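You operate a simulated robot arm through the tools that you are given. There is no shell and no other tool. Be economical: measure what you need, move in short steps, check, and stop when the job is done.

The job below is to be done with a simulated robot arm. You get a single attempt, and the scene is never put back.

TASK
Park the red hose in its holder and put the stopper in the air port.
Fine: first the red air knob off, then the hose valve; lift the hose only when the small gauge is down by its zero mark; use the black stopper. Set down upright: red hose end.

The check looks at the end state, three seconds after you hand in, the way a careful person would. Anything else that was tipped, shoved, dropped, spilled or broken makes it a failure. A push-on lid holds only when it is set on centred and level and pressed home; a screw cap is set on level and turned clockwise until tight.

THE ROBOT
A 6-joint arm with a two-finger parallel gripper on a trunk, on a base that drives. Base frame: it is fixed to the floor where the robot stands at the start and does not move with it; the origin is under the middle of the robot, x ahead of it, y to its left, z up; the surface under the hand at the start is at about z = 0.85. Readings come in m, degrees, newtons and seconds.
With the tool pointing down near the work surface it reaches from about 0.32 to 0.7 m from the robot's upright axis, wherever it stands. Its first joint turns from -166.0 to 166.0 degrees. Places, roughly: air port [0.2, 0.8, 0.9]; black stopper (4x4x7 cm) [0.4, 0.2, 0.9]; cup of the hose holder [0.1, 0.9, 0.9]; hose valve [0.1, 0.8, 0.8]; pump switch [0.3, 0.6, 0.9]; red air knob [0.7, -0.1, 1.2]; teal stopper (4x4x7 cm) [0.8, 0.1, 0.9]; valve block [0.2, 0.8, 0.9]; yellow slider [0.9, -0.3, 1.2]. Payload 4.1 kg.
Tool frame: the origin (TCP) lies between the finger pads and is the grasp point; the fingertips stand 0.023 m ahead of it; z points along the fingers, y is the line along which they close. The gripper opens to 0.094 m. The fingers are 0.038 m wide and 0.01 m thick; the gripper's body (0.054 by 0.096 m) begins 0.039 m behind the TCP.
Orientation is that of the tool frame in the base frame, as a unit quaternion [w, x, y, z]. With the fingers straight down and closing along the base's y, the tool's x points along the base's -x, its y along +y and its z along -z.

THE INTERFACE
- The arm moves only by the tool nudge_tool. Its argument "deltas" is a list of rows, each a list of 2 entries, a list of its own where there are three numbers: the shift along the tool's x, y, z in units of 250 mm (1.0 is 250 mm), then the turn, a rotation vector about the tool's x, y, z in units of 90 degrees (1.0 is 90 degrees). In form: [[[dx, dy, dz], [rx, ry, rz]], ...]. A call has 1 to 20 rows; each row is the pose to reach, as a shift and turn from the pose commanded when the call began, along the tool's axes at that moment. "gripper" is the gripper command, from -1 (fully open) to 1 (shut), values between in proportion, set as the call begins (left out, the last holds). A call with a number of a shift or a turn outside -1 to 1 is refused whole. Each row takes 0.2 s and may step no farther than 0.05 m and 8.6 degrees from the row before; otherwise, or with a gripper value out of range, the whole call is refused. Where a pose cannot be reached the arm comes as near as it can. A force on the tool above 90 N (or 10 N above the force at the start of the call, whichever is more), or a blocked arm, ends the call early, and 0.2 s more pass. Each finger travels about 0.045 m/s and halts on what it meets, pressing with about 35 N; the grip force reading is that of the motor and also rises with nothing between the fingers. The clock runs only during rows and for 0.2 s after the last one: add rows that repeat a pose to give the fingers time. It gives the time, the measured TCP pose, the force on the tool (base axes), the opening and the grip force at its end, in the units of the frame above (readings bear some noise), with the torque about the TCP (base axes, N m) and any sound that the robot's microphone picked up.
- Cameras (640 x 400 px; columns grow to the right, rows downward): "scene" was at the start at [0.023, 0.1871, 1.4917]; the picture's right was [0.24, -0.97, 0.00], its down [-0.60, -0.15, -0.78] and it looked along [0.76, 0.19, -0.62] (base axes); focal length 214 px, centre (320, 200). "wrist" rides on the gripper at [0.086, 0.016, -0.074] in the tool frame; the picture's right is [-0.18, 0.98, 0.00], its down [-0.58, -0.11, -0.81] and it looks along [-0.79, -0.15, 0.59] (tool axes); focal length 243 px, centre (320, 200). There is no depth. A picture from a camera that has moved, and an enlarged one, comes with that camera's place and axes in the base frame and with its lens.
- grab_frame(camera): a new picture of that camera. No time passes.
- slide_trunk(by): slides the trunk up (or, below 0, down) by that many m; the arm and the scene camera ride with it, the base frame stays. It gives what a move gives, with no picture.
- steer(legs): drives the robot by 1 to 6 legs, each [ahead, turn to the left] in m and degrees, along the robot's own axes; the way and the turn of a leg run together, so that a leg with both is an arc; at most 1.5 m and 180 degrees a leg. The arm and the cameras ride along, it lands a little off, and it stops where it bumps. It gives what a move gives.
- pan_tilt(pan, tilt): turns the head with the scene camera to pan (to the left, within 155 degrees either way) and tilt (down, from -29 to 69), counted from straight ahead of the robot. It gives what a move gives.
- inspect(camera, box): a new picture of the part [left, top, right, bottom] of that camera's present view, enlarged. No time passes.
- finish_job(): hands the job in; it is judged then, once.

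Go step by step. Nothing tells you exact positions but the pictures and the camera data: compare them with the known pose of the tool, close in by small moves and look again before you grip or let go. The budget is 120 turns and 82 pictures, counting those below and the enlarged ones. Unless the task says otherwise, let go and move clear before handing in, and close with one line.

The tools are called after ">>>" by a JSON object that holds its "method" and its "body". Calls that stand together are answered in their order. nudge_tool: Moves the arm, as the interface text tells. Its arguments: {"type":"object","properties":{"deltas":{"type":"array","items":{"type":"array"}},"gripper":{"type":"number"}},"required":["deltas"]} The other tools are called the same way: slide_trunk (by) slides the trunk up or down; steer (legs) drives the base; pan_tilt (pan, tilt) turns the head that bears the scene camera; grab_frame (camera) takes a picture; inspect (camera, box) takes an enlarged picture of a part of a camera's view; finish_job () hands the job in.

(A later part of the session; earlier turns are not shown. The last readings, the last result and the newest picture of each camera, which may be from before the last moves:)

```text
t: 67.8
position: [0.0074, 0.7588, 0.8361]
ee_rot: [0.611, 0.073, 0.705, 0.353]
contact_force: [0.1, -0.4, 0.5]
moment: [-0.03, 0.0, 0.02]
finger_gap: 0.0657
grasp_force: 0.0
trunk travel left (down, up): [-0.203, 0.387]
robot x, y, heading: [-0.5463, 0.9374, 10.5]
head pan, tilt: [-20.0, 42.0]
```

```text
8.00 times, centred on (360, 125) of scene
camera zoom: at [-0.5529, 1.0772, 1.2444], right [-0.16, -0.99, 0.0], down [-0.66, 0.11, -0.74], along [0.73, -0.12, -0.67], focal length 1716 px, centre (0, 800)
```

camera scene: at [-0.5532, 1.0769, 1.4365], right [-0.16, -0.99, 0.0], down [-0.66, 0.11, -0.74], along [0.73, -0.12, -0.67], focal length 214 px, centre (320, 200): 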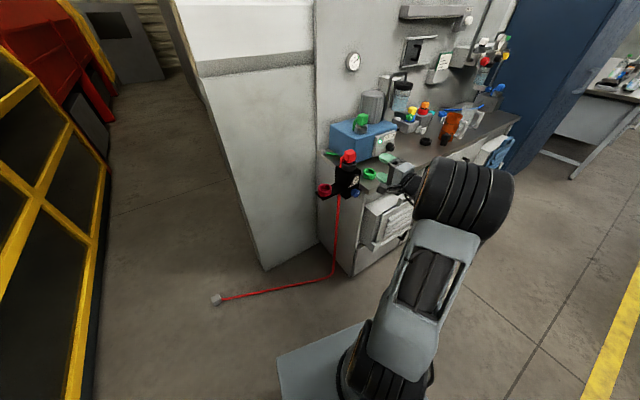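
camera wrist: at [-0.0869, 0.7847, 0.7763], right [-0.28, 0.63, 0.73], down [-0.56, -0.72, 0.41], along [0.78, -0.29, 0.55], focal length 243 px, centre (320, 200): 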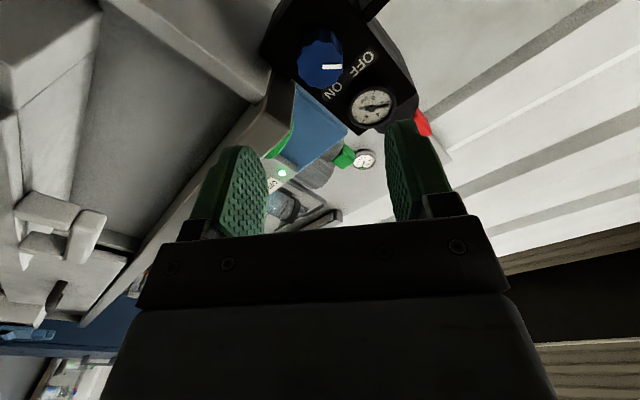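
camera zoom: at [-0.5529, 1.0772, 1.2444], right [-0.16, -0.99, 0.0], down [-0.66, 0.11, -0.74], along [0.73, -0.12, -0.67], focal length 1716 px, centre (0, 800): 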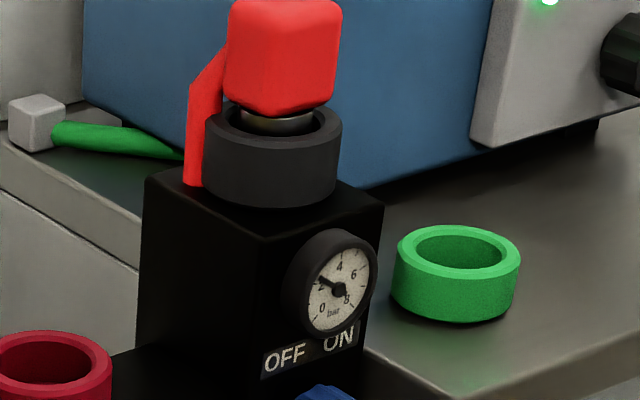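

The valve is OFF and the gauge is falling past 2 bar. I'll raise the trunk and turn the tool to point down for the hose end.

>>> {"method": "slide_trunk", "body": {"by": 0.3}}

>>> {"method": "nudge_tool", "body": {"deltas": [[[0, 0, 0], [0, 0, -0.09]], [[0, 0, 0], [0, 0, -0.18]], [[0, 0, 0], [0, 0, -0.27]], [[0, 0, 0], [0, 0, -0.36]], [[0, 0, 0], [0, 0, -0.4]]], "gripper": -1}}

>>> {"method": "nudge_tool", "body": {"deltas": [[[0, 0, 0], [0, 0.09, 0]], [[0, 0, 0], [0, 0.18, 0]], [[0, 0, 0], [0, 0.27, 0]], [[0, 0, 0], [0, 0.36, 0]], [[0, 0, 0], [0, 0.45, 0]], [[0, 0, 0], [0, 0.54, 0]], [[0, 0, 0], [0, 0.63, 0]], [[0, 0, 0], [0, 0.72, 0]], [[0, 0, 0], [0, 0.81, 0]], [[0, 0, 0], [0, 0.9, 0]], [[0, 0, 0], [0, 1.0, 0]]]}}

>>> {"method": "steer", "body": {"legs": [[0.12, 0]]}}

>>> {"method": "grab_frame", "body": {"camera": "wrist"}}

>>> {"method": "grab_frame", "body": {"camera": "scene"}}

```text
t: 70.8
position: [0.0086, 0.759, 1.1381]
ee_rot: [0.611, 0.072, 0.705, 0.354]
contact_force: [-0.5, 0.9, -0.1]
moment: [-0.02, 0.03, -0.02]
finger_gap: 0.066
grasp_force: 0.1
trunk travel left (down, up): [-0.503, 0.087]
robot x, y, heading: [-0.5468, 0.9393, 10.5]
head pan, tilt: [-20.0, 42.0]
```

```text
t: 72.0
position: [0.0074, 0.7587, 1.1367]
ee_rot: [0.69, -0.15, 0.693, 0.145]
contact_force: [-0.2, 0.1, 0.4]
moment: [0.01, 0.01, 0.0]
finger_gap: 0.0941
grasp_force: 0.1
trunk travel left (down, up): [-0.503, 0.087]
robot x, y, heading: [-0.5453, 0.9406, 10.5]
head pan, tilt: [-20.0, 42.0]
```

```text
refused: row 11 steps farther than a row can; nothing moved
```

```text
t: 73.2
position: [0.1267, 0.7786, 1.1372]
ee_rot: [0.69, -0.148, 0.693, 0.146]
contact_force: [-0.1, 0.9, 0.9]
moment: [-0.03, -0.03, 0.02]
finger_gap: 0.0941
grasp_force: 0.1
trunk travel left (down, up): [-0.503, 0.087]
robot x, y, heading: [-0.431, 0.9574, 10.6]
head pan, tilt: [-20.0, 42.0]
```

```text
46 pictures are left
camera wrist: at [0.0502, 0.7616, 1.0503], right [-0.4, 0.9, 0.18], down [-0.69, -0.42, 0.59], along [0.6, 0.11, 0.79], focal length 243 px, centre (320, 200)
```

wrist: 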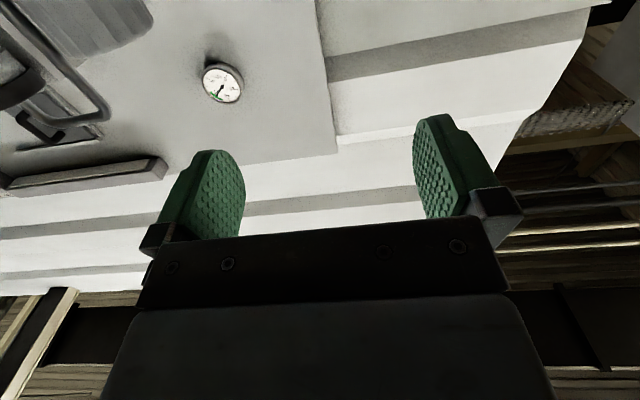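

```text
45 pictures are left
camera scene: at [-0.4353, 1.0984, 1.5445], right [-0.16, -0.99, 0.0], down [-0.66, 0.11, -0.74], along [0.73, -0.12, -0.67], focal length 214 px, centre (320, 200)
```

scene: 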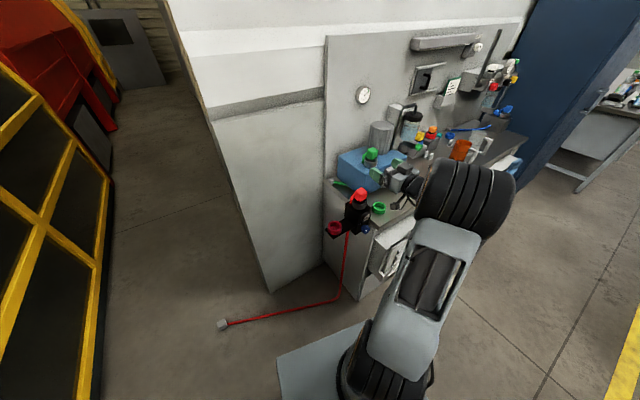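

The pitch step was too coarse and got refused, and the drive went through. I'll raise the trunk a bit and pitch down in finer steps.

>>> {"method": "slide_trunk", "body": {"by": 0.08}}

>>> {"method": "nudge_tool", "body": {"deltas": [[[0, 0, 0], [0, 0.085, 0]], [[0, 0, 0], [0, 0.17, 0]], [[0, 0, 0], [0, 0.255, 0]], [[0, 0, 0], [0, 0.34, 0]], [[0, 0, 0], [0, 0.425, 0]], [[0, 0, 0], [0, 0.51, 0]], [[0, 0, 0], [0, 0.595, 0]], [[0, 0, 0], [0, 0.68, 0]], [[0, 0, 0], [0, 0.765, 0]], [[0, 0, 0], [0, 0.85, 0]], [[0, 0, 0], [0, 0.93, 0]], [[0, 0, 0], [0, 1.0, 0]]]}}

>>> {"method": "grab_frame", "body": {"camera": "wrist"}}

>>> {"method": "inspect", "body": {"camera": "scene", "box": [320, 170, 416, 230]}}

```text
t: 74.4
position: [0.1255, 0.778, 1.2172]
ee_rot: [0.69, -0.148, 0.694, 0.145]
contact_force: [0.0, -0.4, -0.4]
moment: [0.02, 0.01, 0.0]
finger_gap: 0.094
grasp_force: 0.0
trunk travel left (down, up): [-0.583, 0.007]
robot x, y, heading: [-0.4273, 0.9609, 10.8]
head pan, tilt: [-20.0, 42.0]
```

```text
t: 77.0
position: [0.1255, 0.7794, 1.2177]
ee_rot: [-0.003, -0.207, 0.978, -0.003]
contact_force: [-0.1, 0.4, 0.0]
moment: [0.0, -0.01, 0.01]
finger_gap: 0.0937
grasp_force: 0.0
trunk travel left (down, up): [-0.583, 0.007]
robot x, y, heading: [-0.4328, 0.9594, 10.7]
head pan, tilt: [-20.0, 42.0]
```

```text
44 pictures are left
camera wrist: at [0.0399, 0.7576, 1.2916], right [-0.23, 0.97, 0.0], down [0.58, 0.14, 0.8], along [0.78, 0.18, -0.6], focal length 243 px, centre (320, 200)
```

wrist: 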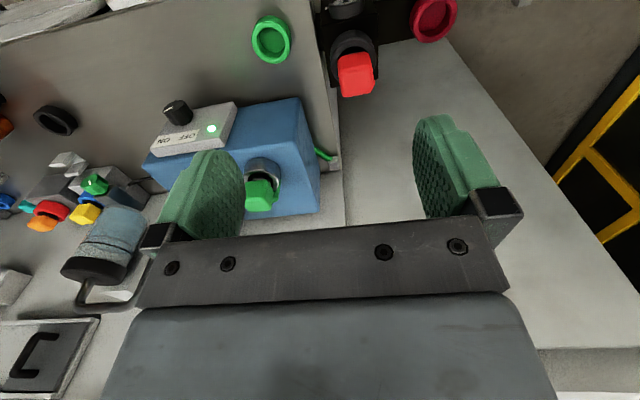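

```text
6.67 times, centred on (368, 200) of scene
camera zoom: at [-0.4355, 1.0984, 1.6245], right [-0.16, -0.99, 0.0], down [-0.66, 0.11, -0.74], along [0.73, -0.12, -0.67], focal length 1430 px, centre (0, 200)
```

zoom: 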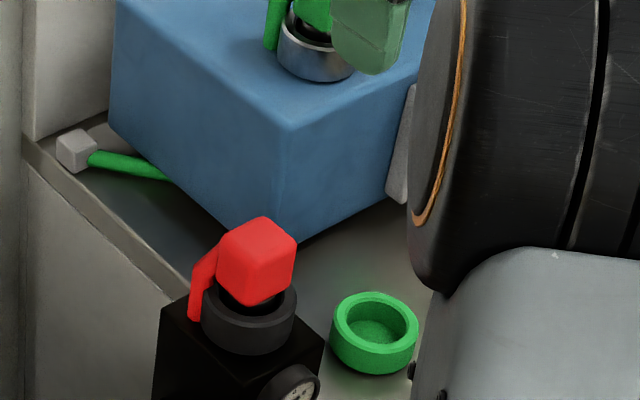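

The tool points down now. I'll zoom the wrist view on the hose end for its orientation and position.

>>> {"method": "inspect", "body": {"camera": "wrist", "box": [300, 0, 460, 110]}}

```text
3.64 times, centred on (380, 55) of wrist
camera zoom: at [0.0399, 0.7576, 1.2916], right [-0.23, 0.97, 0.0], down [0.58, 0.14, 0.8], along [0.78, 0.18, -0.6], focal length 882 px, centre (102, 727)
```

zoom: 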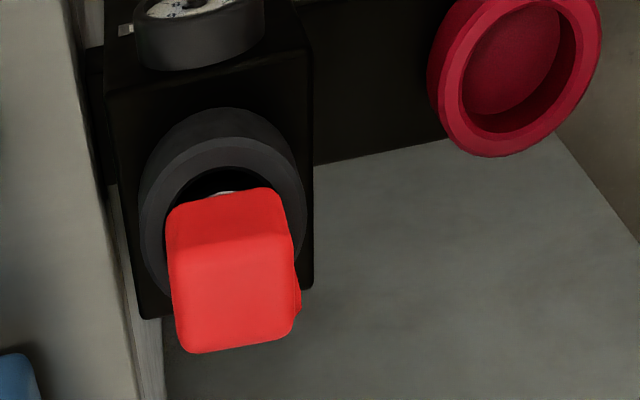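

The hose end is a ~4 cm block aligned with the valve body, centred near (0.166, 0.832) with its top at about 1.02, and the hose comes off its left side. I'll rotate the grip so the fingers close front/back and move above it.

>>> {"method": "nudge_tool", "body": {"deltas": [[[-0.021, 0.012, 0], [0, 0, 0.091]], [[-0.042, 0.024, 0], [0, 0, 0.182]], [[-0.063, 0.036, 0], [0, 0, 0.273]], [[-0.084, 0.048, 0], [0, 0, 0.364]], [[-0.105, 0.06, 0], [0, 0, 0.455]], [[-0.126, 0.072, 0], [0, 0, 0.546]], [[-0.147, 0.084, 0], [0, 0, 0.637]], [[-0.168, 0.096, 0], [0, 0, 0.728]], [[-0.19, 0.108, 0], [0, 0, 0.819]], [[-0.212, 0.12, 0], [0, 0, 0.91]], [[-0.234, 0.128, 0], [0, 0, 1.0]]]}}

>>> {"method": "grab_frame", "body": {"camera": "wrist"}}

>>> {"method": "inspect", "body": {"camera": "scene", "box": [320, 170, 416, 230]}}

```text
t: 79.4
position: [0.1655, 0.8324, 1.2167]
ee_rot: [0.001, 0.547, 0.837, -0.003]
contact_force: [-0.3, 0.2, 0.3]
moment: [0.0, 0.02, -0.01]
finger_gap: 0.0938
grasp_force: 0.0
trunk travel left (down, up): [-0.583, 0.007]
robot x, y, heading: [-0.428, 0.959, 10.4]
head pan, tilt: [-20.0, 42.0]
```

```text
41 pictures are left
camera wrist: at [0.1453, 0.9168, 1.2907], right [0.97, 0.23, 0.0], down [0.14, -0.57, 0.81], along [0.18, -0.79, -0.59], focal length 243 px, centre (320, 200)
```

wrist: 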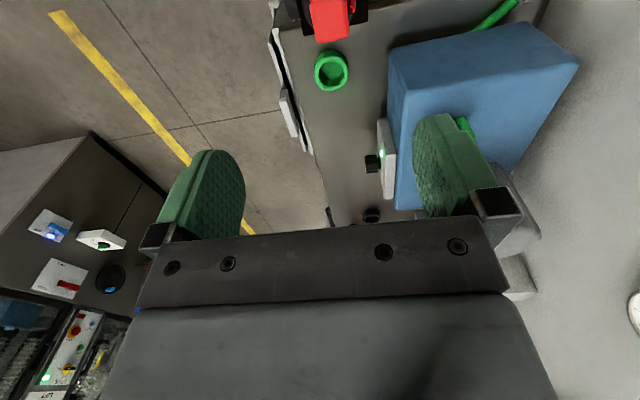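

```text
6.67 times, centred on (368, 200) of scene
camera zoom: at [-0.4358, 1.0984, 1.6245], right [-0.16, -0.99, 0.0], down [-0.66, 0.11, -0.74], along [0.73, -0.12, -0.67], focal length 1430 px, centre (0, 200)
```

zoom: 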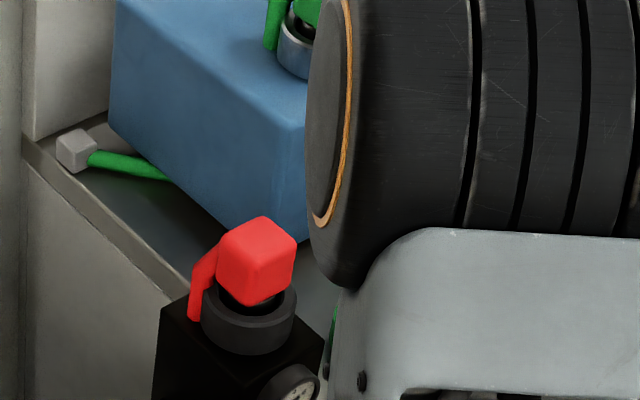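

Alignment looks close. I'll descend to 7 cm above the grip height and re-check, including the gauge.

>>> {"method": "nudge_tool", "body": {"deltas": [[[0, 0.004, 0.15], [0, 0, 0]], [[0, 0.008, 0.3], [0, 0, 0]], [[0, 0.012, 0.45], [0, 0, 0]], [[0, 0.012, 0.56], [0, 0, 0]]]}}

>>> {"method": "grab_frame", "body": {"camera": "wrist"}}

>>> {"method": "inspect", "body": {"camera": "scene", "box": [320, 185, 400, 235]}}

```text
t: 80.4
position: [0.1683, 0.8318, 1.075]
ee_rot: [-0.001, 0.545, 0.838, -0.002]
contact_force: [-0.4, 0.2, -0.2]
moment: [0.0, 0.0, 0.01]
finger_gap: 0.0939
grasp_force: 0.2
trunk travel left (down, up): [-0.583, 0.007]
robot x, y, heading: [-0.4302, 0.9595, 10.7]
head pan, tilt: [-20.0, 42.0]
```

```text
39 pictures are left
camera wrist: at [0.1475, 0.9169, 1.1498], right [0.97, 0.23, 0.0], down [0.14, -0.57, 0.81], along [0.18, -0.79, -0.59], focal length 243 px, centre (320, 200)
```

wrist: 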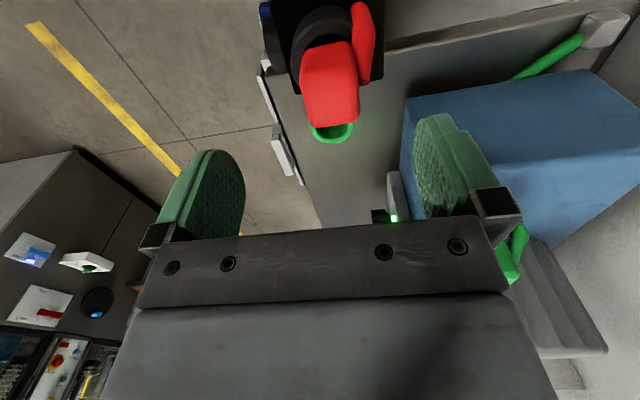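

```text
8.00 times, centred on (360, 210) of scene
camera zoom: at [-0.4356, 1.0983, 1.6245], right [-0.16, -0.99, 0.0], down [-0.66, 0.11, -0.74], along [0.73, -0.12, -0.67], focal length 1716 px, centre (0, 120)
```

zoom: 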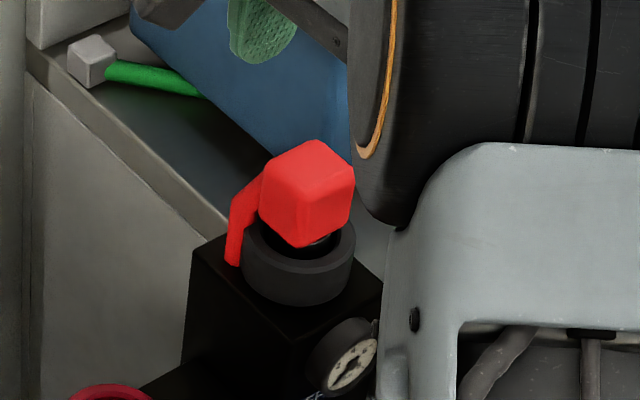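

From here the hose actually leaves the back side of the end block, so the fingers must close left/right instead. I'll rotate back 90° slightly higher and check the gauge.

>>> {"method": "nudge_tool", "body": {"deltas": [[[0, 0, -0.06], [0, 0, -0.091]], [[0, 0, -0.12], [0, 0, -0.182]], [[0, 0, -0.12], [0, 0, -0.273]], [[0, 0, -0.12], [0, 0, -0.364]], [[0, 0, -0.12], [0, 0, -0.455]], [[0, 0, -0.12], [0, 0, -0.546]], [[0, 0, -0.12], [0, 0, -0.637]], [[0, 0, -0.12], [0, 0, -0.728]], [[0, 0, -0.12], [0, 0, -0.819]], [[0, 0, -0.12], [0, 0, -0.91]], [[0, 0, -0.12], [0, 0, -1.0]]]}}

>>> {"method": "grab_frame", "body": {"camera": "wrist"}}

>>> {"method": "pan_tilt", "body": {"pan": -25, "tilt": 52}}

>>> {"method": "grab_frame", "body": {"camera": "scene"}}

```text
t: 82.8
position: [0.1681, 0.8327, 1.1067]
ee_rot: [-0.002, -0.209, 0.978, 0.0]
contact_force: [0.4, 1.0, -0.1]
moment: [0.0, 0.04, -0.01]
finger_gap: 0.094
grasp_force: 0.1
trunk travel left (down, up): [-0.583, 0.007]
robot x, y, heading: [-0.428, 0.9599, 10.7]
head pan, tilt: [-20.0, 42.0]
```

```text
37 pictures are left
camera wrist: at [0.082, 0.8107, 1.1812], right [-0.23, 0.97, 0.0], down [0.58, 0.14, 0.8], along [0.78, 0.19, -0.59], focal length 243 px, centre (320, 200)
```

wrist: 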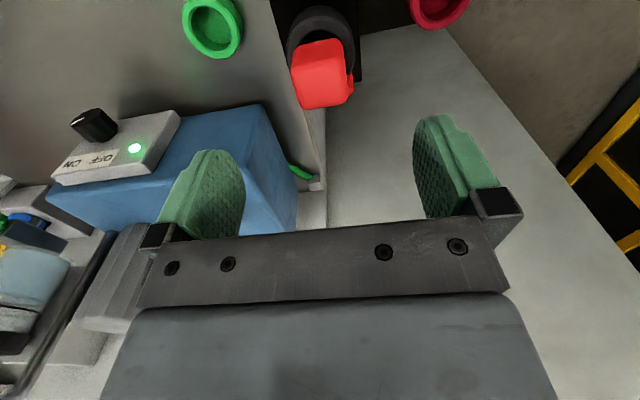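

```text
t: 83.5
position: [0.1677, 0.8324, 1.1072]
ee_rot: [-0.003, -0.207, 0.978, -0.001]
contact_force: [-0.5, -0.7, 0.3]
moment: [-0.01, 0.0, 0.01]
finger_gap: 0.094
grasp_force: 0.1
trunk travel left (down, up): [-0.583, 0.007]
robot x, y, heading: [-0.4298, 0.9605, 10.6]
head pan, tilt: [-25.0, 52.0]
```

```text
36 pictures are left
camera scene: at [-0.4456, 1.0933, 1.6106], right [-0.25, -0.97, 0.0], down [-0.76, 0.2, -0.62], along [0.6, -0.15, -0.79], focal length 214 px, centre (320, 200)
```

scene: 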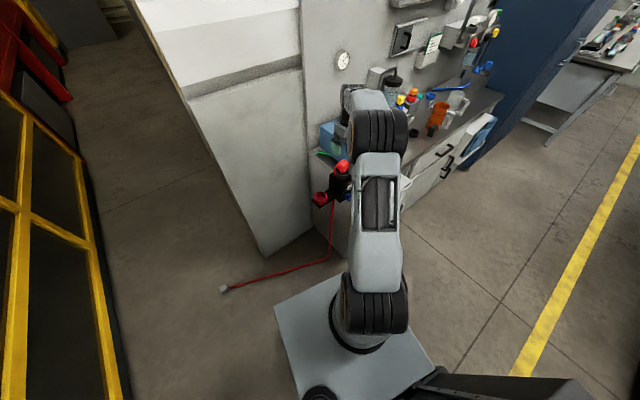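

I'll zoom the wrist view on the hose end to fix its centre and where the hose leaves, and check the gauge.

>>> {"method": "inspect", "body": {"camera": "wrist", "box": [260, 0, 420, 110]}}

>>> {"method": "inspect", "body": {"camera": "scene", "box": [308, 145, 372, 210]}}

```text
3.64 times, centred on (340, 55) of wrist
camera zoom: at [0.082, 0.8111, 1.1812], right [-0.23, 0.97, 0.0], down [0.58, 0.14, 0.8], along [0.78, 0.18, -0.59], focal length 882 px, centre (247, 727)
```

zoom: 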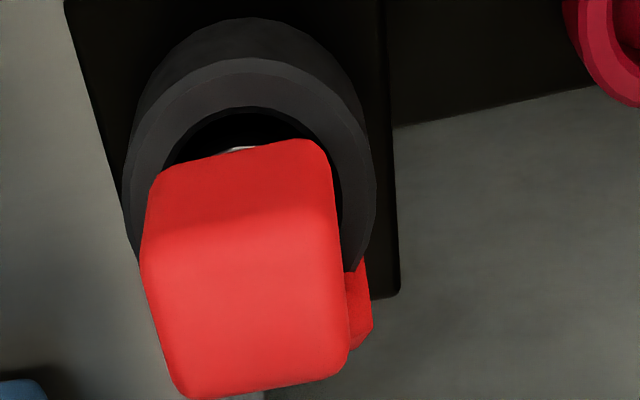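

```text
6.15 times, centred on (340, 178) of scene
camera zoom: at [-0.4456, 1.0933, 1.6106], right [-0.25, -0.97, 0.0], down [-0.76, 0.2, -0.62], along [0.6, -0.15, -0.79], focal length 1320 px, centre (197, 338)
```

zoom: 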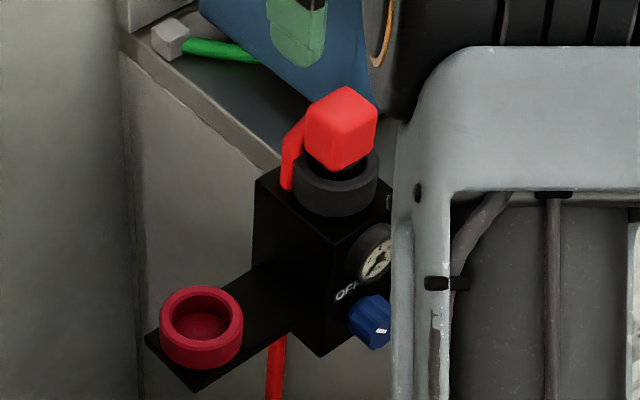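

The end block centre is (0.164, 0.830), with the hose dropping at its back-left corner, so I'll grip biased 7 mm forward. First, a gauge close-up.

>>> {"method": "inspect", "body": {"camera": "scene", "box": [340, 178, 356, 194]}}

```text
16.00 times, centred on (348, 186) of scene
camera zoom: at [-0.4456, 1.0933, 1.6106], right [-0.25, -0.97, 0.0], down [-0.76, 0.2, -0.62], along [0.6, -0.15, -0.79], focal length 3432 px, centre (-128, 424)
```

zoom: 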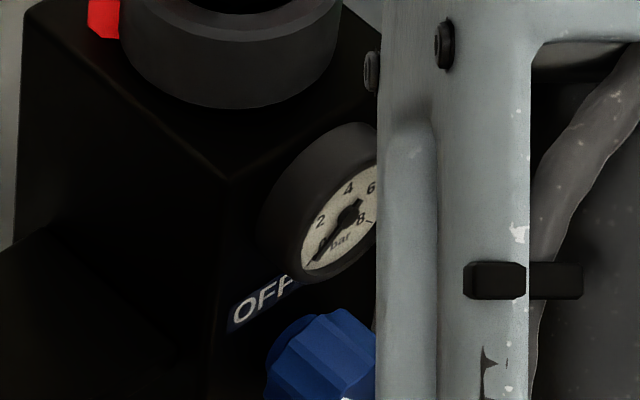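

The gauge needle is on zero. I'll descend with the forward bias and then close.

>>> {"method": "nudge_tool", "body": {"deltas": [[[0.025, 0, 0], [0, 0, 0]], [[0.047, 0, 0.05], [0, 0, 0]], [[0.047, 0, 0.16], [0, 0, 0]], [[0.047, 0, 0.28], [0, 0, 0]], [[0.047, 0, 0.38], [0, 0, 0]]], "gripper": -0.6}}

>>> {"method": "grab_frame", "body": {"camera": "wrist"}}

>>> {"method": "inspect", "body": {"camera": "scene", "box": [308, 145, 372, 210]}}

```text
t: 84.7
position: [0.1584, 0.828, 1.0124]
ee_rot: [-0.002, -0.208, 0.978, -0.002]
contact_force: [0.8, -0.3, 0.6]
moment: [0.0, -0.02, 0.0]
finger_gap: 0.0751
grasp_force: 0.0
trunk travel left (down, up): [-0.583, 0.007]
robot x, y, heading: [-0.429, 0.96, 10.6]
head pan, tilt: [-25.0, 52.0]
```

```text
32 pictures are left
camera wrist: at [0.0715, 0.8061, 1.0859], right [-0.23, 0.97, 0.0], down [0.58, 0.14, 0.8], along [0.78, 0.18, -0.59], focal length 243 px, centre (320, 200)
```

wrist: 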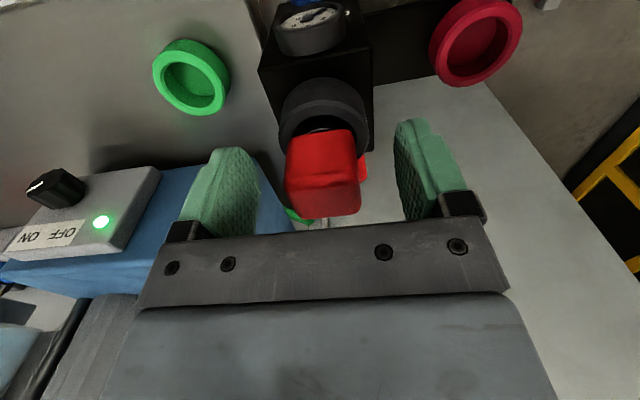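

```text
6.15 times, centred on (340, 178) of scene
camera zoom: at [-0.4454, 1.0933, 1.6106], right [-0.25, -0.97, 0.0], down [-0.76, 0.2, -0.62], along [0.6, -0.15, -0.79], focal length 1320 px, centre (197, 338)
```

zoom: 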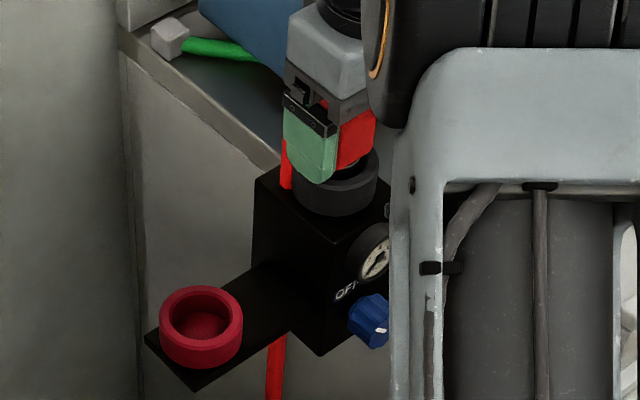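

Fingers straddle the block. I'll close and check the gap.

>>> {"method": "nudge_tool", "body": {"deltas": [[[0, 0, 0], [0, 0, 0]], [[0, 0, 0], [0, 0, 0]], [[0, 0, 0], [0, 0, 0]], [[0, 0, 0], [0, 0, 0]], [[0, 0, 0], [0, 0, 0]]], "gripper": 1}}

```text
t: 85.9
position: [0.1584, 0.8269, 1.0116]
ee_rot: [-0.002, -0.207, 0.978, -0.001]
contact_force: [2.8, -5.4, -0.4]
moment: [-0.13, -0.1, 0.16]
finger_gap: 0.0396
grasp_force: 35.2
trunk travel left (down, up): [-0.583, 0.007]
robot x, y, heading: [-0.4263, 0.9592, 10.8]
head pan, tilt: [-25.0, 52.0]
```

Gripped at 39.6 mm, right on the block's flats. I'll lift straight up slowly.

>>> {"method": "nudge_tool", "body": {"deltas": [[[0, 0, -0.04], [0, 0, 0]], [[0, 0, -0.08], [0, 0, 0]], [[0, 0, -0.14], [0, 0, 0]], [[0, 0, -0.22], [0, 0, 0]], [[0, 0, -0.3], [0, 0, 0]]]}}

>>> {"method": "grab_frame", "body": {"camera": "wrist"}}

>>> {"method": "inspect", "body": {"camera": "scene", "box": [296, 130, 376, 210]}}

```text
t: 87.1
position: [0.1577, 0.8281, 1.0876]
ee_rot: [-0.003, -0.207, 0.978, -0.001]
contact_force: [0.5, 1.1, -1.2]
moment: [0.01, 0.03, -0.02]
finger_gap: 0.0395
grasp_force: 34.7
trunk travel left (down, up): [-0.583, 0.007]
robot x, y, heading: [-0.428, 0.9625, 10.5]
head pan, tilt: [-25.0, 52.0]
```

```text
30 pictures are left
camera wrist: at [0.0714, 0.8062, 1.1616], right [-0.23, 0.97, 0.0], down [0.58, 0.14, 0.8], along [0.78, 0.18, -0.6], focal length 243 px, centre (320, 200)
```

wrist: 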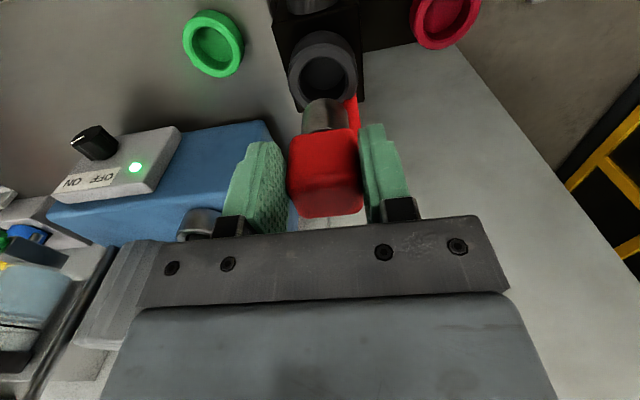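

```text
5.00 times, centred on (336, 170) of scene
camera zoom: at [-0.4456, 1.0933, 1.6105], right [-0.25, -0.97, 0.0], down [-0.76, 0.2, -0.62], along [0.6, -0.15, -0.79], focal length 1072 px, centre (240, 350)
```

zoom: 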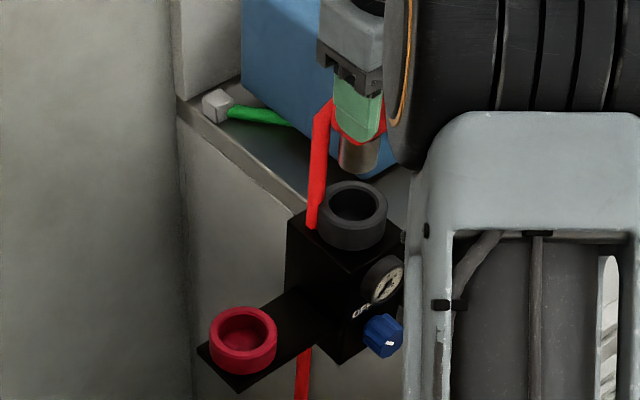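

The hose end is out with its metal spigot showing. I'll carry it left about 10 cm at this height and look at the cup.

>>> {"method": "nudge_tool", "body": {"deltas": [[[0, 0.08, 0], [0, 0, 0]], [[0, 0.18, 0], [0, 0, 0]], [[0, 0.28, 0], [0, 0, 0]], [[0, 0.38, 0], [0, 0, 0]], [[0, 0.42, 0], [0, 0, 0]]]}}

>>> {"method": "grab_frame", "body": {"camera": "wrist"}}

>>> {"method": "inspect", "body": {"camera": "scene", "box": [296, 130, 376, 210]}}

```text
t: 88.3
position: [0.1148, 0.9243, 1.0863]
ee_rot: [-0.002, -0.206, 0.978, -0.001]
contact_force: [0.3, 0.9, -1.7]
moment: [-0.01, 0.01, -0.02]
finger_gap: 0.0395
grasp_force: 34.9
trunk travel left (down, up): [-0.583, 0.007]
robot x, y, heading: [-0.426, 0.9625, 10.6]
head pan, tilt: [-25.0, 52.0]
```

```text
28 pictures are left
camera wrist: at [0.0292, 0.9028, 1.1608], right [-0.23, 0.97, 0.0], down [0.58, 0.14, 0.8], along [0.78, 0.18, -0.6], focal length 243 px, centre (320, 200)
```

wrist: 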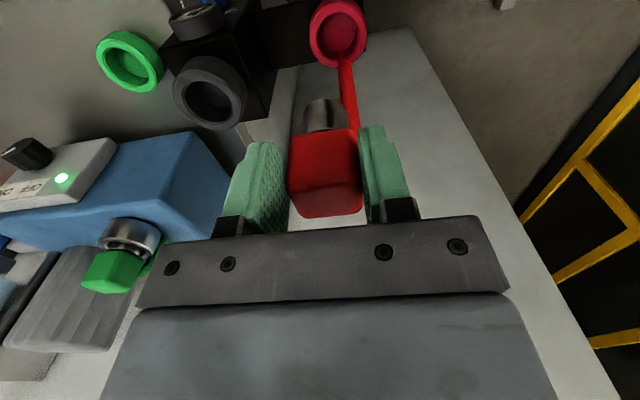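

```text
5.00 times, centred on (336, 170) of scene
camera zoom: at [-0.4456, 1.0934, 1.6106], right [-0.25, -0.97, 0.0], down [-0.76, 0.2, -0.62], along [0.6, -0.15, -0.79], focal length 1072 px, centre (240, 350)
```

zoom: 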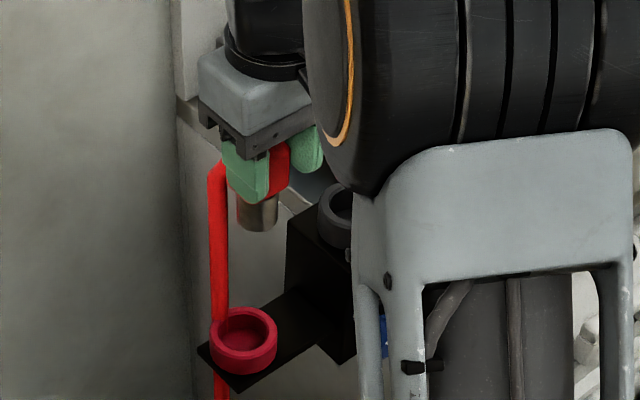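

The cup centres near (0.120, 0.944) with its rim at about 0.875. I'll shift over it and lower to a couple of centimetres above.

>>> {"method": "nudge_tool", "body": {"deltas": [[[-0.008, 0.03, 0], [0, 0, 0]], [[-0.018, 0.064, 0.06], [0, 0, 0]], [[-0.018, 0.064, 0.18], [0, 0, 0]], [[-0.018, 0.064, 0.3], [0, 0, 0]], [[-0.018, 0.064, 0.4], [0, 0, 0]]]}}

>>> {"method": "inspect", "body": {"camera": "wrist", "box": [240, 0, 440, 160]}}

>>> {"method": "inspect", "body": {"camera": "scene", "box": [304, 150, 368, 214]}}

```text
t: 89.5
position: [0.112, 0.9399, 0.9858]
ee_rot: [-0.003, -0.206, 0.979, -0.001]
contact_force: [0.0, 0.4, -1.5]
moment: [-0.01, 0.03, 0.02]
finger_gap: 0.0395
grasp_force: 34.4
trunk travel left (down, up): [-0.583, 0.007]
robot x, y, heading: [-0.4307, 0.9612, 10.6]
head pan, tilt: [-25.0, 52.0]
```

```text
2.50 times, centred on (340, 80) of wrist
camera zoom: at [0.0262, 0.9188, 1.06], right [-0.23, 0.97, 0.0], down [0.58, 0.14, 0.8], along [0.78, 0.18, -0.59], focal length 606 px, centre (270, 500)
```

zoom: 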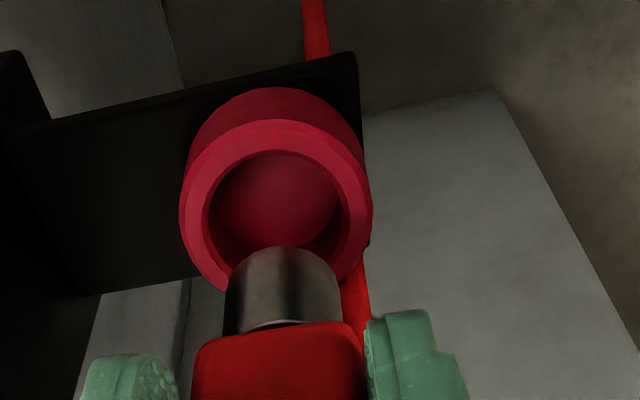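

```text
6.25 times, centred on (336, 182) of scene
camera zoom: at [-0.4452, 1.0933, 1.6106], right [-0.25, -0.97, 0.0], down [-0.76, 0.2, -0.62], along [0.6, -0.15, -0.79], focal length 1340 px, centre (220, 312)
```

zoom: 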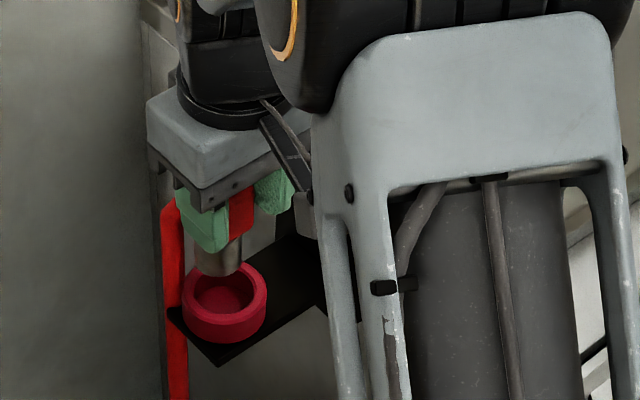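

The spigot (28 mm) is within a few millimetres of the cup's centre (44 mm bore). I'll nudge it 5 mm back and lower to just above the rim.

>>> {"method": "nudge_tool", "body": {"deltas": [[[-0.02, -0.006, 0.06], [0, 0, 0]], [[-0.02, -0.006, 0.15], [0, 0, 0]]]}}

>>> {"method": "inspect", "body": {"camera": "wrist", "box": [240, 0, 440, 160]}}

>>> {"method": "inspect", "body": {"camera": "scene", "box": [316, 170, 348, 202]}}

```text
t: 90.1
position: [0.1175, 0.9402, 0.9522]
ee_rot: [0.002, -0.207, 0.978, -0.003]
contact_force: [-2.6, 0.4, 27.0]
moment: [0.43, -0.52, 0.12]
finger_gap: 0.0389
grasp_force: 35.4
trunk travel left (down, up): [-0.583, 0.007]
robot x, y, heading: [-0.4282, 0.9585, 10.8]
head pan, tilt: [-25.0, 52.0]
```

```text
2.50 times, centred on (340, 80) of wrist
camera zoom: at [0.0303, 0.919, 1.0266], right [-0.23, 0.97, -0.01], down [0.57, 0.14, 0.81], along [0.79, 0.18, -0.59], focal length 606 px, centre (270, 500)
```

zoom: 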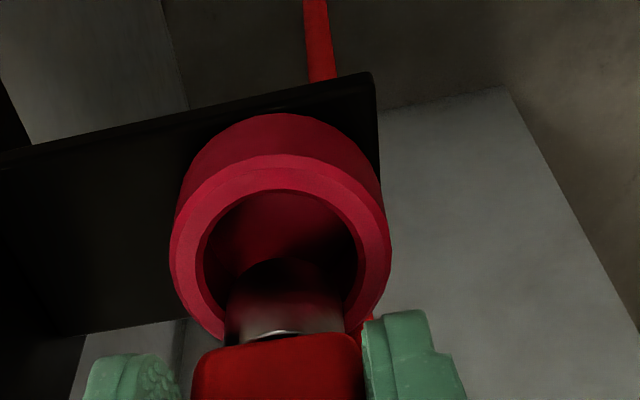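

```text
12.50 times, centred on (332, 186) of scene
camera zoom: at [-0.4488, 1.0933, 1.6113], right [-0.25, -0.97, 0.0], down [-0.76, 0.2, -0.62], along [0.6, -0.15, -0.79], focal length 2681 px, centre (170, 375)
```

zoom: 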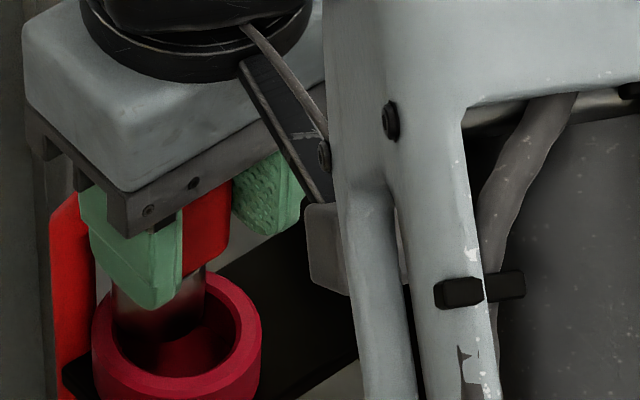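

It touched the back of the rim (27 N), so the end is about 1 cm too far back. I'll lift, shift forward and a touch right, then look.

>>> {"method": "nudge_tool", "body": {"deltas": [[[0, 0, -0.06], [0, 0, 0]], [[0.02, -0.006, -0.1], [0, 0, 0]], [[0.044, -0.012, -0.1], [0, 0, 0]], [[0.044, -0.012, -0.05], [0, 0, 0]]]}}

>>> {"method": "inspect", "body": {"camera": "wrist", "box": [240, 0, 440, 160]}}

>>> {"method": "inspect", "body": {"camera": "scene", "box": [316, 170, 348, 202]}}

```text
t: 91.1
position: [0.1087, 0.9326, 0.9613]
ee_rot: [-0.002, -0.208, 0.978, -0.001]
contact_force: [0.2, -0.1, -1.5]
moment: [0.03, 0.02, -0.02]
finger_gap: 0.0394
grasp_force: 34.9
trunk travel left (down, up): [-0.583, 0.007]
robot x, y, heading: [-0.4273, 0.9624, 10.6]
head pan, tilt: [-25.0, 52.0]
```

```text
2.50 times, centred on (340, 80) of wrist
camera zoom: at [0.0226, 0.9117, 1.0361], right [-0.23, 0.97, 0.0], down [0.58, 0.14, 0.8], along [0.78, 0.18, -0.59], focal length 606 px, centre (270, 500)
```

zoom: 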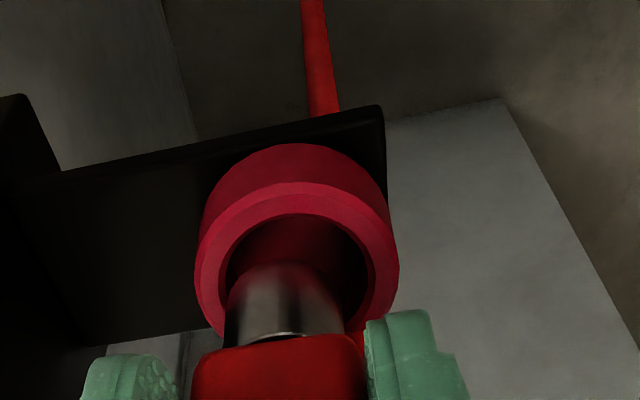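

```text
12.50 times, centred on (332, 186) of scene
camera zoom: at [-0.4454, 1.0933, 1.6106], right [-0.25, -0.97, 0.0], down [-0.76, 0.2, -0.62], along [0.6, -0.15, -0.79], focal length 2681 px, centre (170, 375)
```

zoom: 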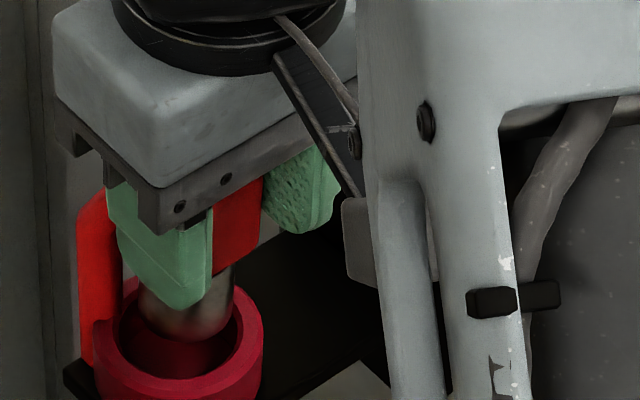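

The spigot is now nearly over the bore centre, about 3 mm to the right. I'll correct and lower slowly.

>>> {"method": "nudge_tool", "body": {"deltas": [[[0, 0.011, 0.02], [0, 0, 0]], [[0, 0.011, 0.06], [0, 0, 0]], [[0, 0.011, 0.09], [0, 0, 0]], [[0, 0.011, 0.12], [0, 0, 0]], [[0, 0.011, 0.15], [0, 0, 0]], [[0, 0.011, 0.18], [0, 0, 0]]]}}

>>> {"method": "inspect", "body": {"camera": "scene", "box": [308, 170, 348, 210]}}

```text
t: 92.5
position: [0.1077, 0.9366, 0.9228]
ee_rot: [0.005, -0.208, 0.978, -0.003]
contact_force: [-3.3, 6.3, 56.2]
moment: [0.79, -0.24, 0.07]
finger_gap: 0.0398
grasp_force: 34.5
trunk travel left (down, up): [-0.583, 0.007]
robot x, y, heading: [-0.4299, 0.9593, 10.5]
head pan, tilt: [-25.0, 52.0]
```

```text
10.00 times, centred on (328, 190) of scene
camera zoom: at [-0.4511, 1.0942, 1.6113], right [-0.25, -0.97, 0.0], down [-0.76, 0.2, -0.62], along [0.6, -0.15, -0.79], focal length 2145 px, centre (240, 300)
```

zoom: 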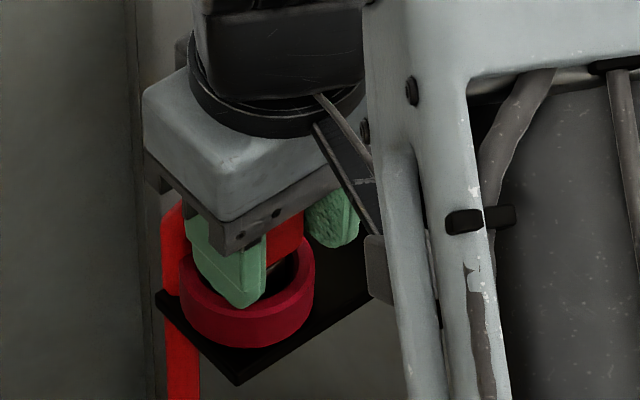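

It's seated on the cup floor, 3 cm below the rim. I'll relieve the push, then open and check.

>>> {"method": "nudge_tool", "body": {"deltas": [[[0, 0, -0.024], [0, 0, 0]], [[0, 0, -0.024], [0, 0, 0]]]}}

>>> {"method": "grab_frame", "body": {"camera": "wrist"}}

```text
t: 93.1
position: [0.1071, 0.9351, 0.9226]
ee_rot: [0.001, -0.206, 0.979, -0.001]
contact_force: [7.7, 4.2, 24.1]
moment: [0.35, -0.84, 0.03]
finger_gap: 0.0395
grasp_force: 34.6
trunk travel left (down, up): [-0.583, 0.007]
robot x, y, heading: [-0.4276, 0.9643, 10.7]
head pan, tilt: [-25.0, 52.0]
```

```text
19 pictures are left
camera wrist: at [0.0209, 0.9142, 0.9971], right [-0.23, 0.97, 0.0], down [0.58, 0.14, 0.81], along [0.78, 0.18, -0.59], focal length 243 px, centre (320, 200)
```

wrist: 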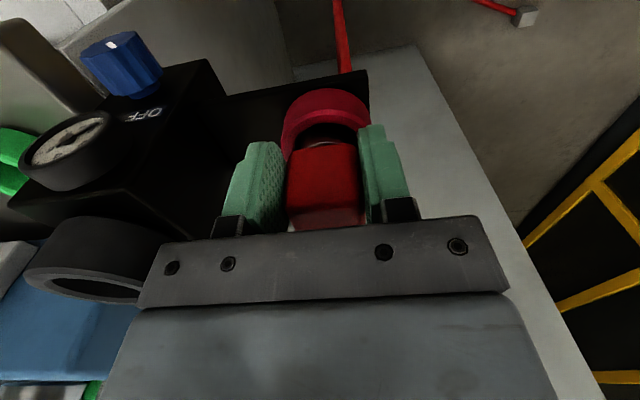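

The end stands upright between the fingers. I'll open and rise straight up.

>>> {"method": "nudge_tool", "body": {"deltas": [[[0, 0, 0], [0, 0, 0]], [[0, 0, 0], [0, 0, 0]], [[0, 0, 0], [0, 0, 0]], [[0, 0, -0.06], [0, 0, 0]], [[0, 0, -0.16], [0, 0, 0]], [[0, 0, -0.3], [0, 0, 0]], [[0, 0, -0.48], [0, 0, 0]], [[0, 0, -0.66], [0, 0, 0]]], "gripper": -0.4}}

>>> {"method": "inspect", "body": {"camera": "scene", "box": [296, 150, 360, 214]}}

```text
t: 94.9
position: [0.1055, 0.9374, 1.0886]
ee_rot: [-0.002, -0.207, 0.978, -0.001]
contact_force: [0.4, 1.1, 0.5]
moment: [0.02, 0.0, 0.0]
finger_gap: 0.0658
grasp_force: 0.0
trunk travel left (down, up): [-0.583, 0.007]
robot x, y, heading: [-0.4334, 0.9605, 10.6]
head pan, tilt: [-25.0, 52.0]
```

```text
6.25 times, centred on (328, 182) of scene
camera zoom: at [-0.446, 1.0934, 1.6105], right [-0.25, -0.97, 0.0], down [-0.76, 0.2, -0.62], along [0.6, -0.15, -0.79], focal length 1340 px, centre (270, 312)
```

zoom: 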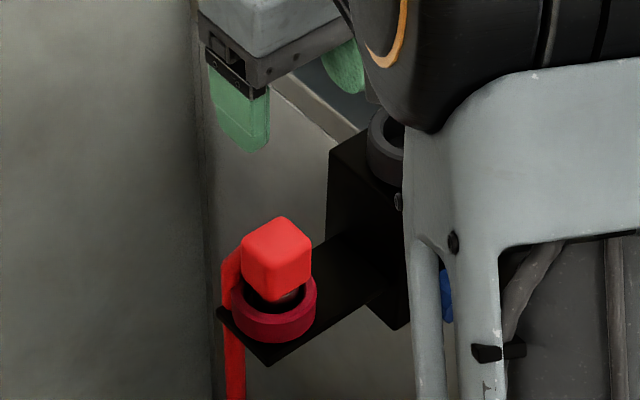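

The hose end is parked upright. Next is the black stopper near (0.435, 0.20). I'll lift the arm, then drive to a stance reaching both the stopper and the port.

>>> {"method": "nudge_tool", "body": {"deltas": [[[0.1, 0, -0.12], [0, 0, 0]], [[0.2, 0, -0.24], [0, 0, 0]], [[0.2, 0, -0.36], [0, 0, 0]]]}}

>>> {"method": "steer", "body": {"legs": [[-0.1, 0], [0, -74.9], [0.7246, 0], [0, 88.3]]}}

>>> {"method": "pan_tilt", "body": {"pan": -15, "tilt": 45}}

>>> {"method": "grab_frame", "body": {"camera": "scene"}}

```text
t: 95.7
position: [0.0611, 0.9175, 1.1773]
ee_rot: [-0.002, -0.207, 0.978, -0.002]
contact_force: [0.6, -0.5, 0.1]
moment: [0.05, -0.01, 0.04]
finger_gap: 0.0654
grasp_force: 0.2
trunk travel left (down, up): [-0.583, 0.007]
robot x, y, heading: [-0.432, 0.9594, 10.6]
head pan, tilt: [-25.0, 52.0]
```

```text
t: 107.4
position: [0.2713, 0.3526, 1.178]
ee_rot: [-0.002, -0.312, 0.95, -0.002]
contact_force: [-0.2, -0.6, 0.1]
moment: [0.02, 0.01, -0.04]
finger_gap: 0.0661
grasp_force: 0.0
trunk travel left (down, up): [-0.583, 0.007]
robot x, y, heading: [-0.215, 0.2889, 22.9]
head pan, tilt: [-25.0, 52.0]
```

```text
t: 108.1
position: [0.2712, 0.3516, 1.178]
ee_rot: [-0.003, -0.312, 0.95, -0.001]
contact_force: [0.9, 0.3, -0.4]
moment: [0.04, 0.03, -0.01]
finger_gap: 0.0657
grasp_force: 0.1
trunk travel left (down, up): [-0.583, 0.007]
robot x, y, heading: [-0.2146, 0.2892, 22.7]
head pan, tilt: [-15.0, 45.0]
```

```text
17 pictures are left
camera scene: at [-0.2561, 0.4292, 1.6201], right [0.14, -0.99, 0.0], down [-0.7, -0.1, -0.71], along [0.7, 0.1, -0.71], focal length 214 px, centre (320, 200)
```

scene: 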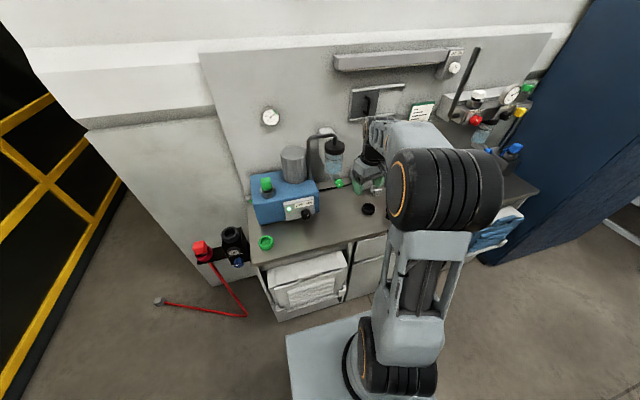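

The arm hides the stopper from the head camera. I'll move the tool over towards it, high, and use the wrist camera.

>>> {"method": "nudge_tool", "body": {"deltas": [[[-0.005, -0.15, 0], [0, 0, 0.03]], [[-0.01, -0.3, 0.05], [0, 0, 0.06]], [[-0.015, -0.45, 0.15], [0, 0, 0.09]], [[-0.02, -0.6, 0.25], [0, 0, 0.11]], [[-0.025, -0.75, 0.34], [0, 0, 0.13]], [[-0.03, -0.83, 0.39], [0, 0, 0.138]]]}}

>>> {"method": "grab_frame", "body": {"camera": "wrist"}}

```text
t: 109.5
position: [0.4006, 0.1881, 1.0801]
ee_rot: [-0.001, -0.207, 0.978, -0.002]
contact_force: [0.0, -0.3, 0.3]
moment: [0.04, -0.04, 0.01]
finger_gap: 0.0659
grasp_force: 0.0
trunk travel left (down, up): [-0.583, 0.007]
robot x, y, heading: [-0.2171, 0.2874, 23.1]
head pan, tilt: [-15.0, 45.0]
```

```text
16 pictures are left
camera wrist: at [0.3152, 0.1669, 1.1545], right [-0.23, 0.97, 0.0], down [0.58, 0.14, 0.8], along [0.78, 0.18, -0.59], focal length 243 px, centre (320, 200)
```

wrist: 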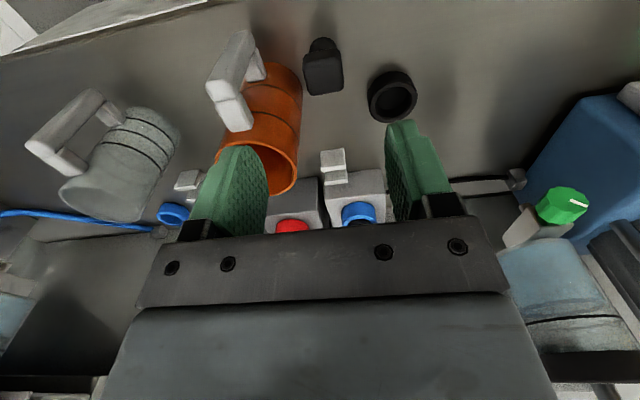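

The stopper stands head-up near (0.435, 0.198), with the mug to its back-right. I'll zoom to measure its orientation.

>>> {"method": "inspect", "body": {"camera": "wrist", "box": [280, 20, 380, 110]}}

```text
4.44 times, centred on (330, 65) of wrist
camera zoom: at [0.3152, 0.1669, 1.1545], right [-0.23, 0.97, 0.0], down [0.58, 0.14, 0.8], along [0.78, 0.18, -0.59], focal length 1078 px, centre (276, 800)
```

zoom: 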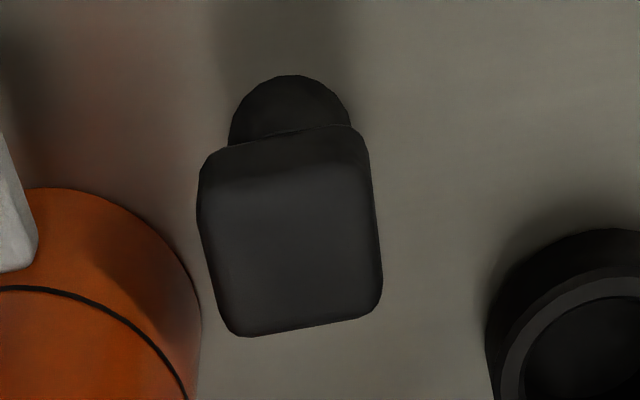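

The head is aligned with my grip, centre (0.430, 0.197). I'll move over it and descend.

>>> {"method": "nudge_tool", "body": {"deltas": [[[-0.06, -0.009, 0.05], [0, 0, 0]], [[-0.121, -0.017, 0.15], [0, 0, 0]], [[-0.121, -0.017, 0.3], [0, 0, 0]], [[-0.121, -0.017, 0.45], [0, 0, 0]], [[-0.121, -0.017, 0.58], [0, 0, 0]], [[-0.121, -0.017, 0.68], [0, 0, 0]]]}}

>>> {"method": "grab_frame", "body": {"camera": "wrist"}}

```text
t: 110.5
position: [0.442, 0.1936, 1.0129]
ee_rot: [0.028, -0.209, 0.977, -0.016]
contact_force: [-4.6, 6.0, 40.5]
moment: [-1.01, -0.94, 0.0]
finger_gap: 0.0634
grasp_force: 0.0
trunk travel left (down, up): [-0.583, 0.007]
robot x, y, heading: [-0.2205, 0.2883, 22.9]
head pan, tilt: [-15.0, 45.0]
stopped in row 4: the force on the tool passed its limit at 109 N (the readings are from after the stop); the commanded pose is now the measured one
```

```text
14 pictures are left
camera wrist: at [0.3516, 0.1733, 1.0821], right [-0.23, 0.97, -0.03], down [0.52, 0.15, 0.84], along [0.82, 0.18, -0.55], focal length 243 px, centre (320, 200)
```

wrist: 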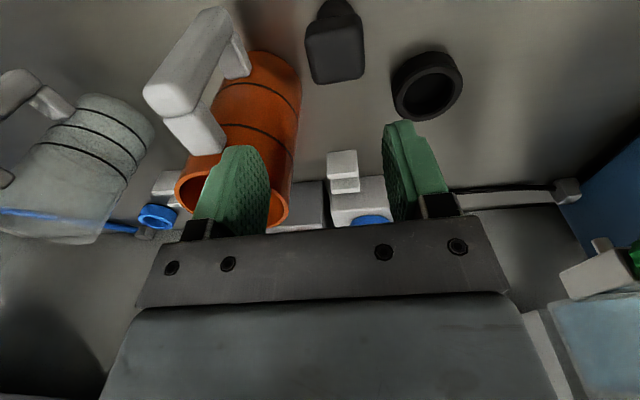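

The right finger came down on the mug's rim — the mug is taller than I took it. I'll rise straight up, level the tool and check that the mug is unharmed.

>>> {"method": "nudge_tool", "body": {"deltas": [[[-0.005, -0.004, -0.1], [0, 0, 0]], [[-0.01, -0.009, -0.2], [-0.013, 0.015, 0]], [[-0.014, -0.012, -0.3], [-0.027, 0.031, 0]], [[-0.019, -0.016, -0.4], [-0.027, 0.031, 0]]]}}

>>> {"method": "grab_frame", "body": {"camera": "wrist"}}

```text
t: 111.5
position: [0.4407, 0.195, 1.1046]
ee_rot: [-0.01, -0.208, 0.978, 0.004]
contact_force: [-1.3, 0.0, 0.8]
moment: [-0.04, 0.01, 0.0]
finger_gap: 0.0657
grasp_force: 0.1
trunk travel left (down, up): [-0.583, 0.007]
robot x, y, heading: [-0.2145, 0.2883, 23.1]
head pan, tilt: [-15.0, 45.0]
```

```text
13 pictures are left
camera wrist: at [0.3562, 0.1725, 1.1793], right [-0.23, 0.97, 0.01], down [0.59, 0.13, 0.8], along [0.77, 0.19, -0.61], focal length 243 px, centre (320, 200)
```

wrist: 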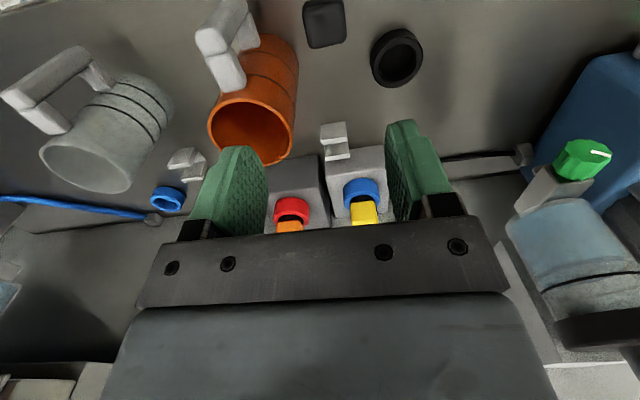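

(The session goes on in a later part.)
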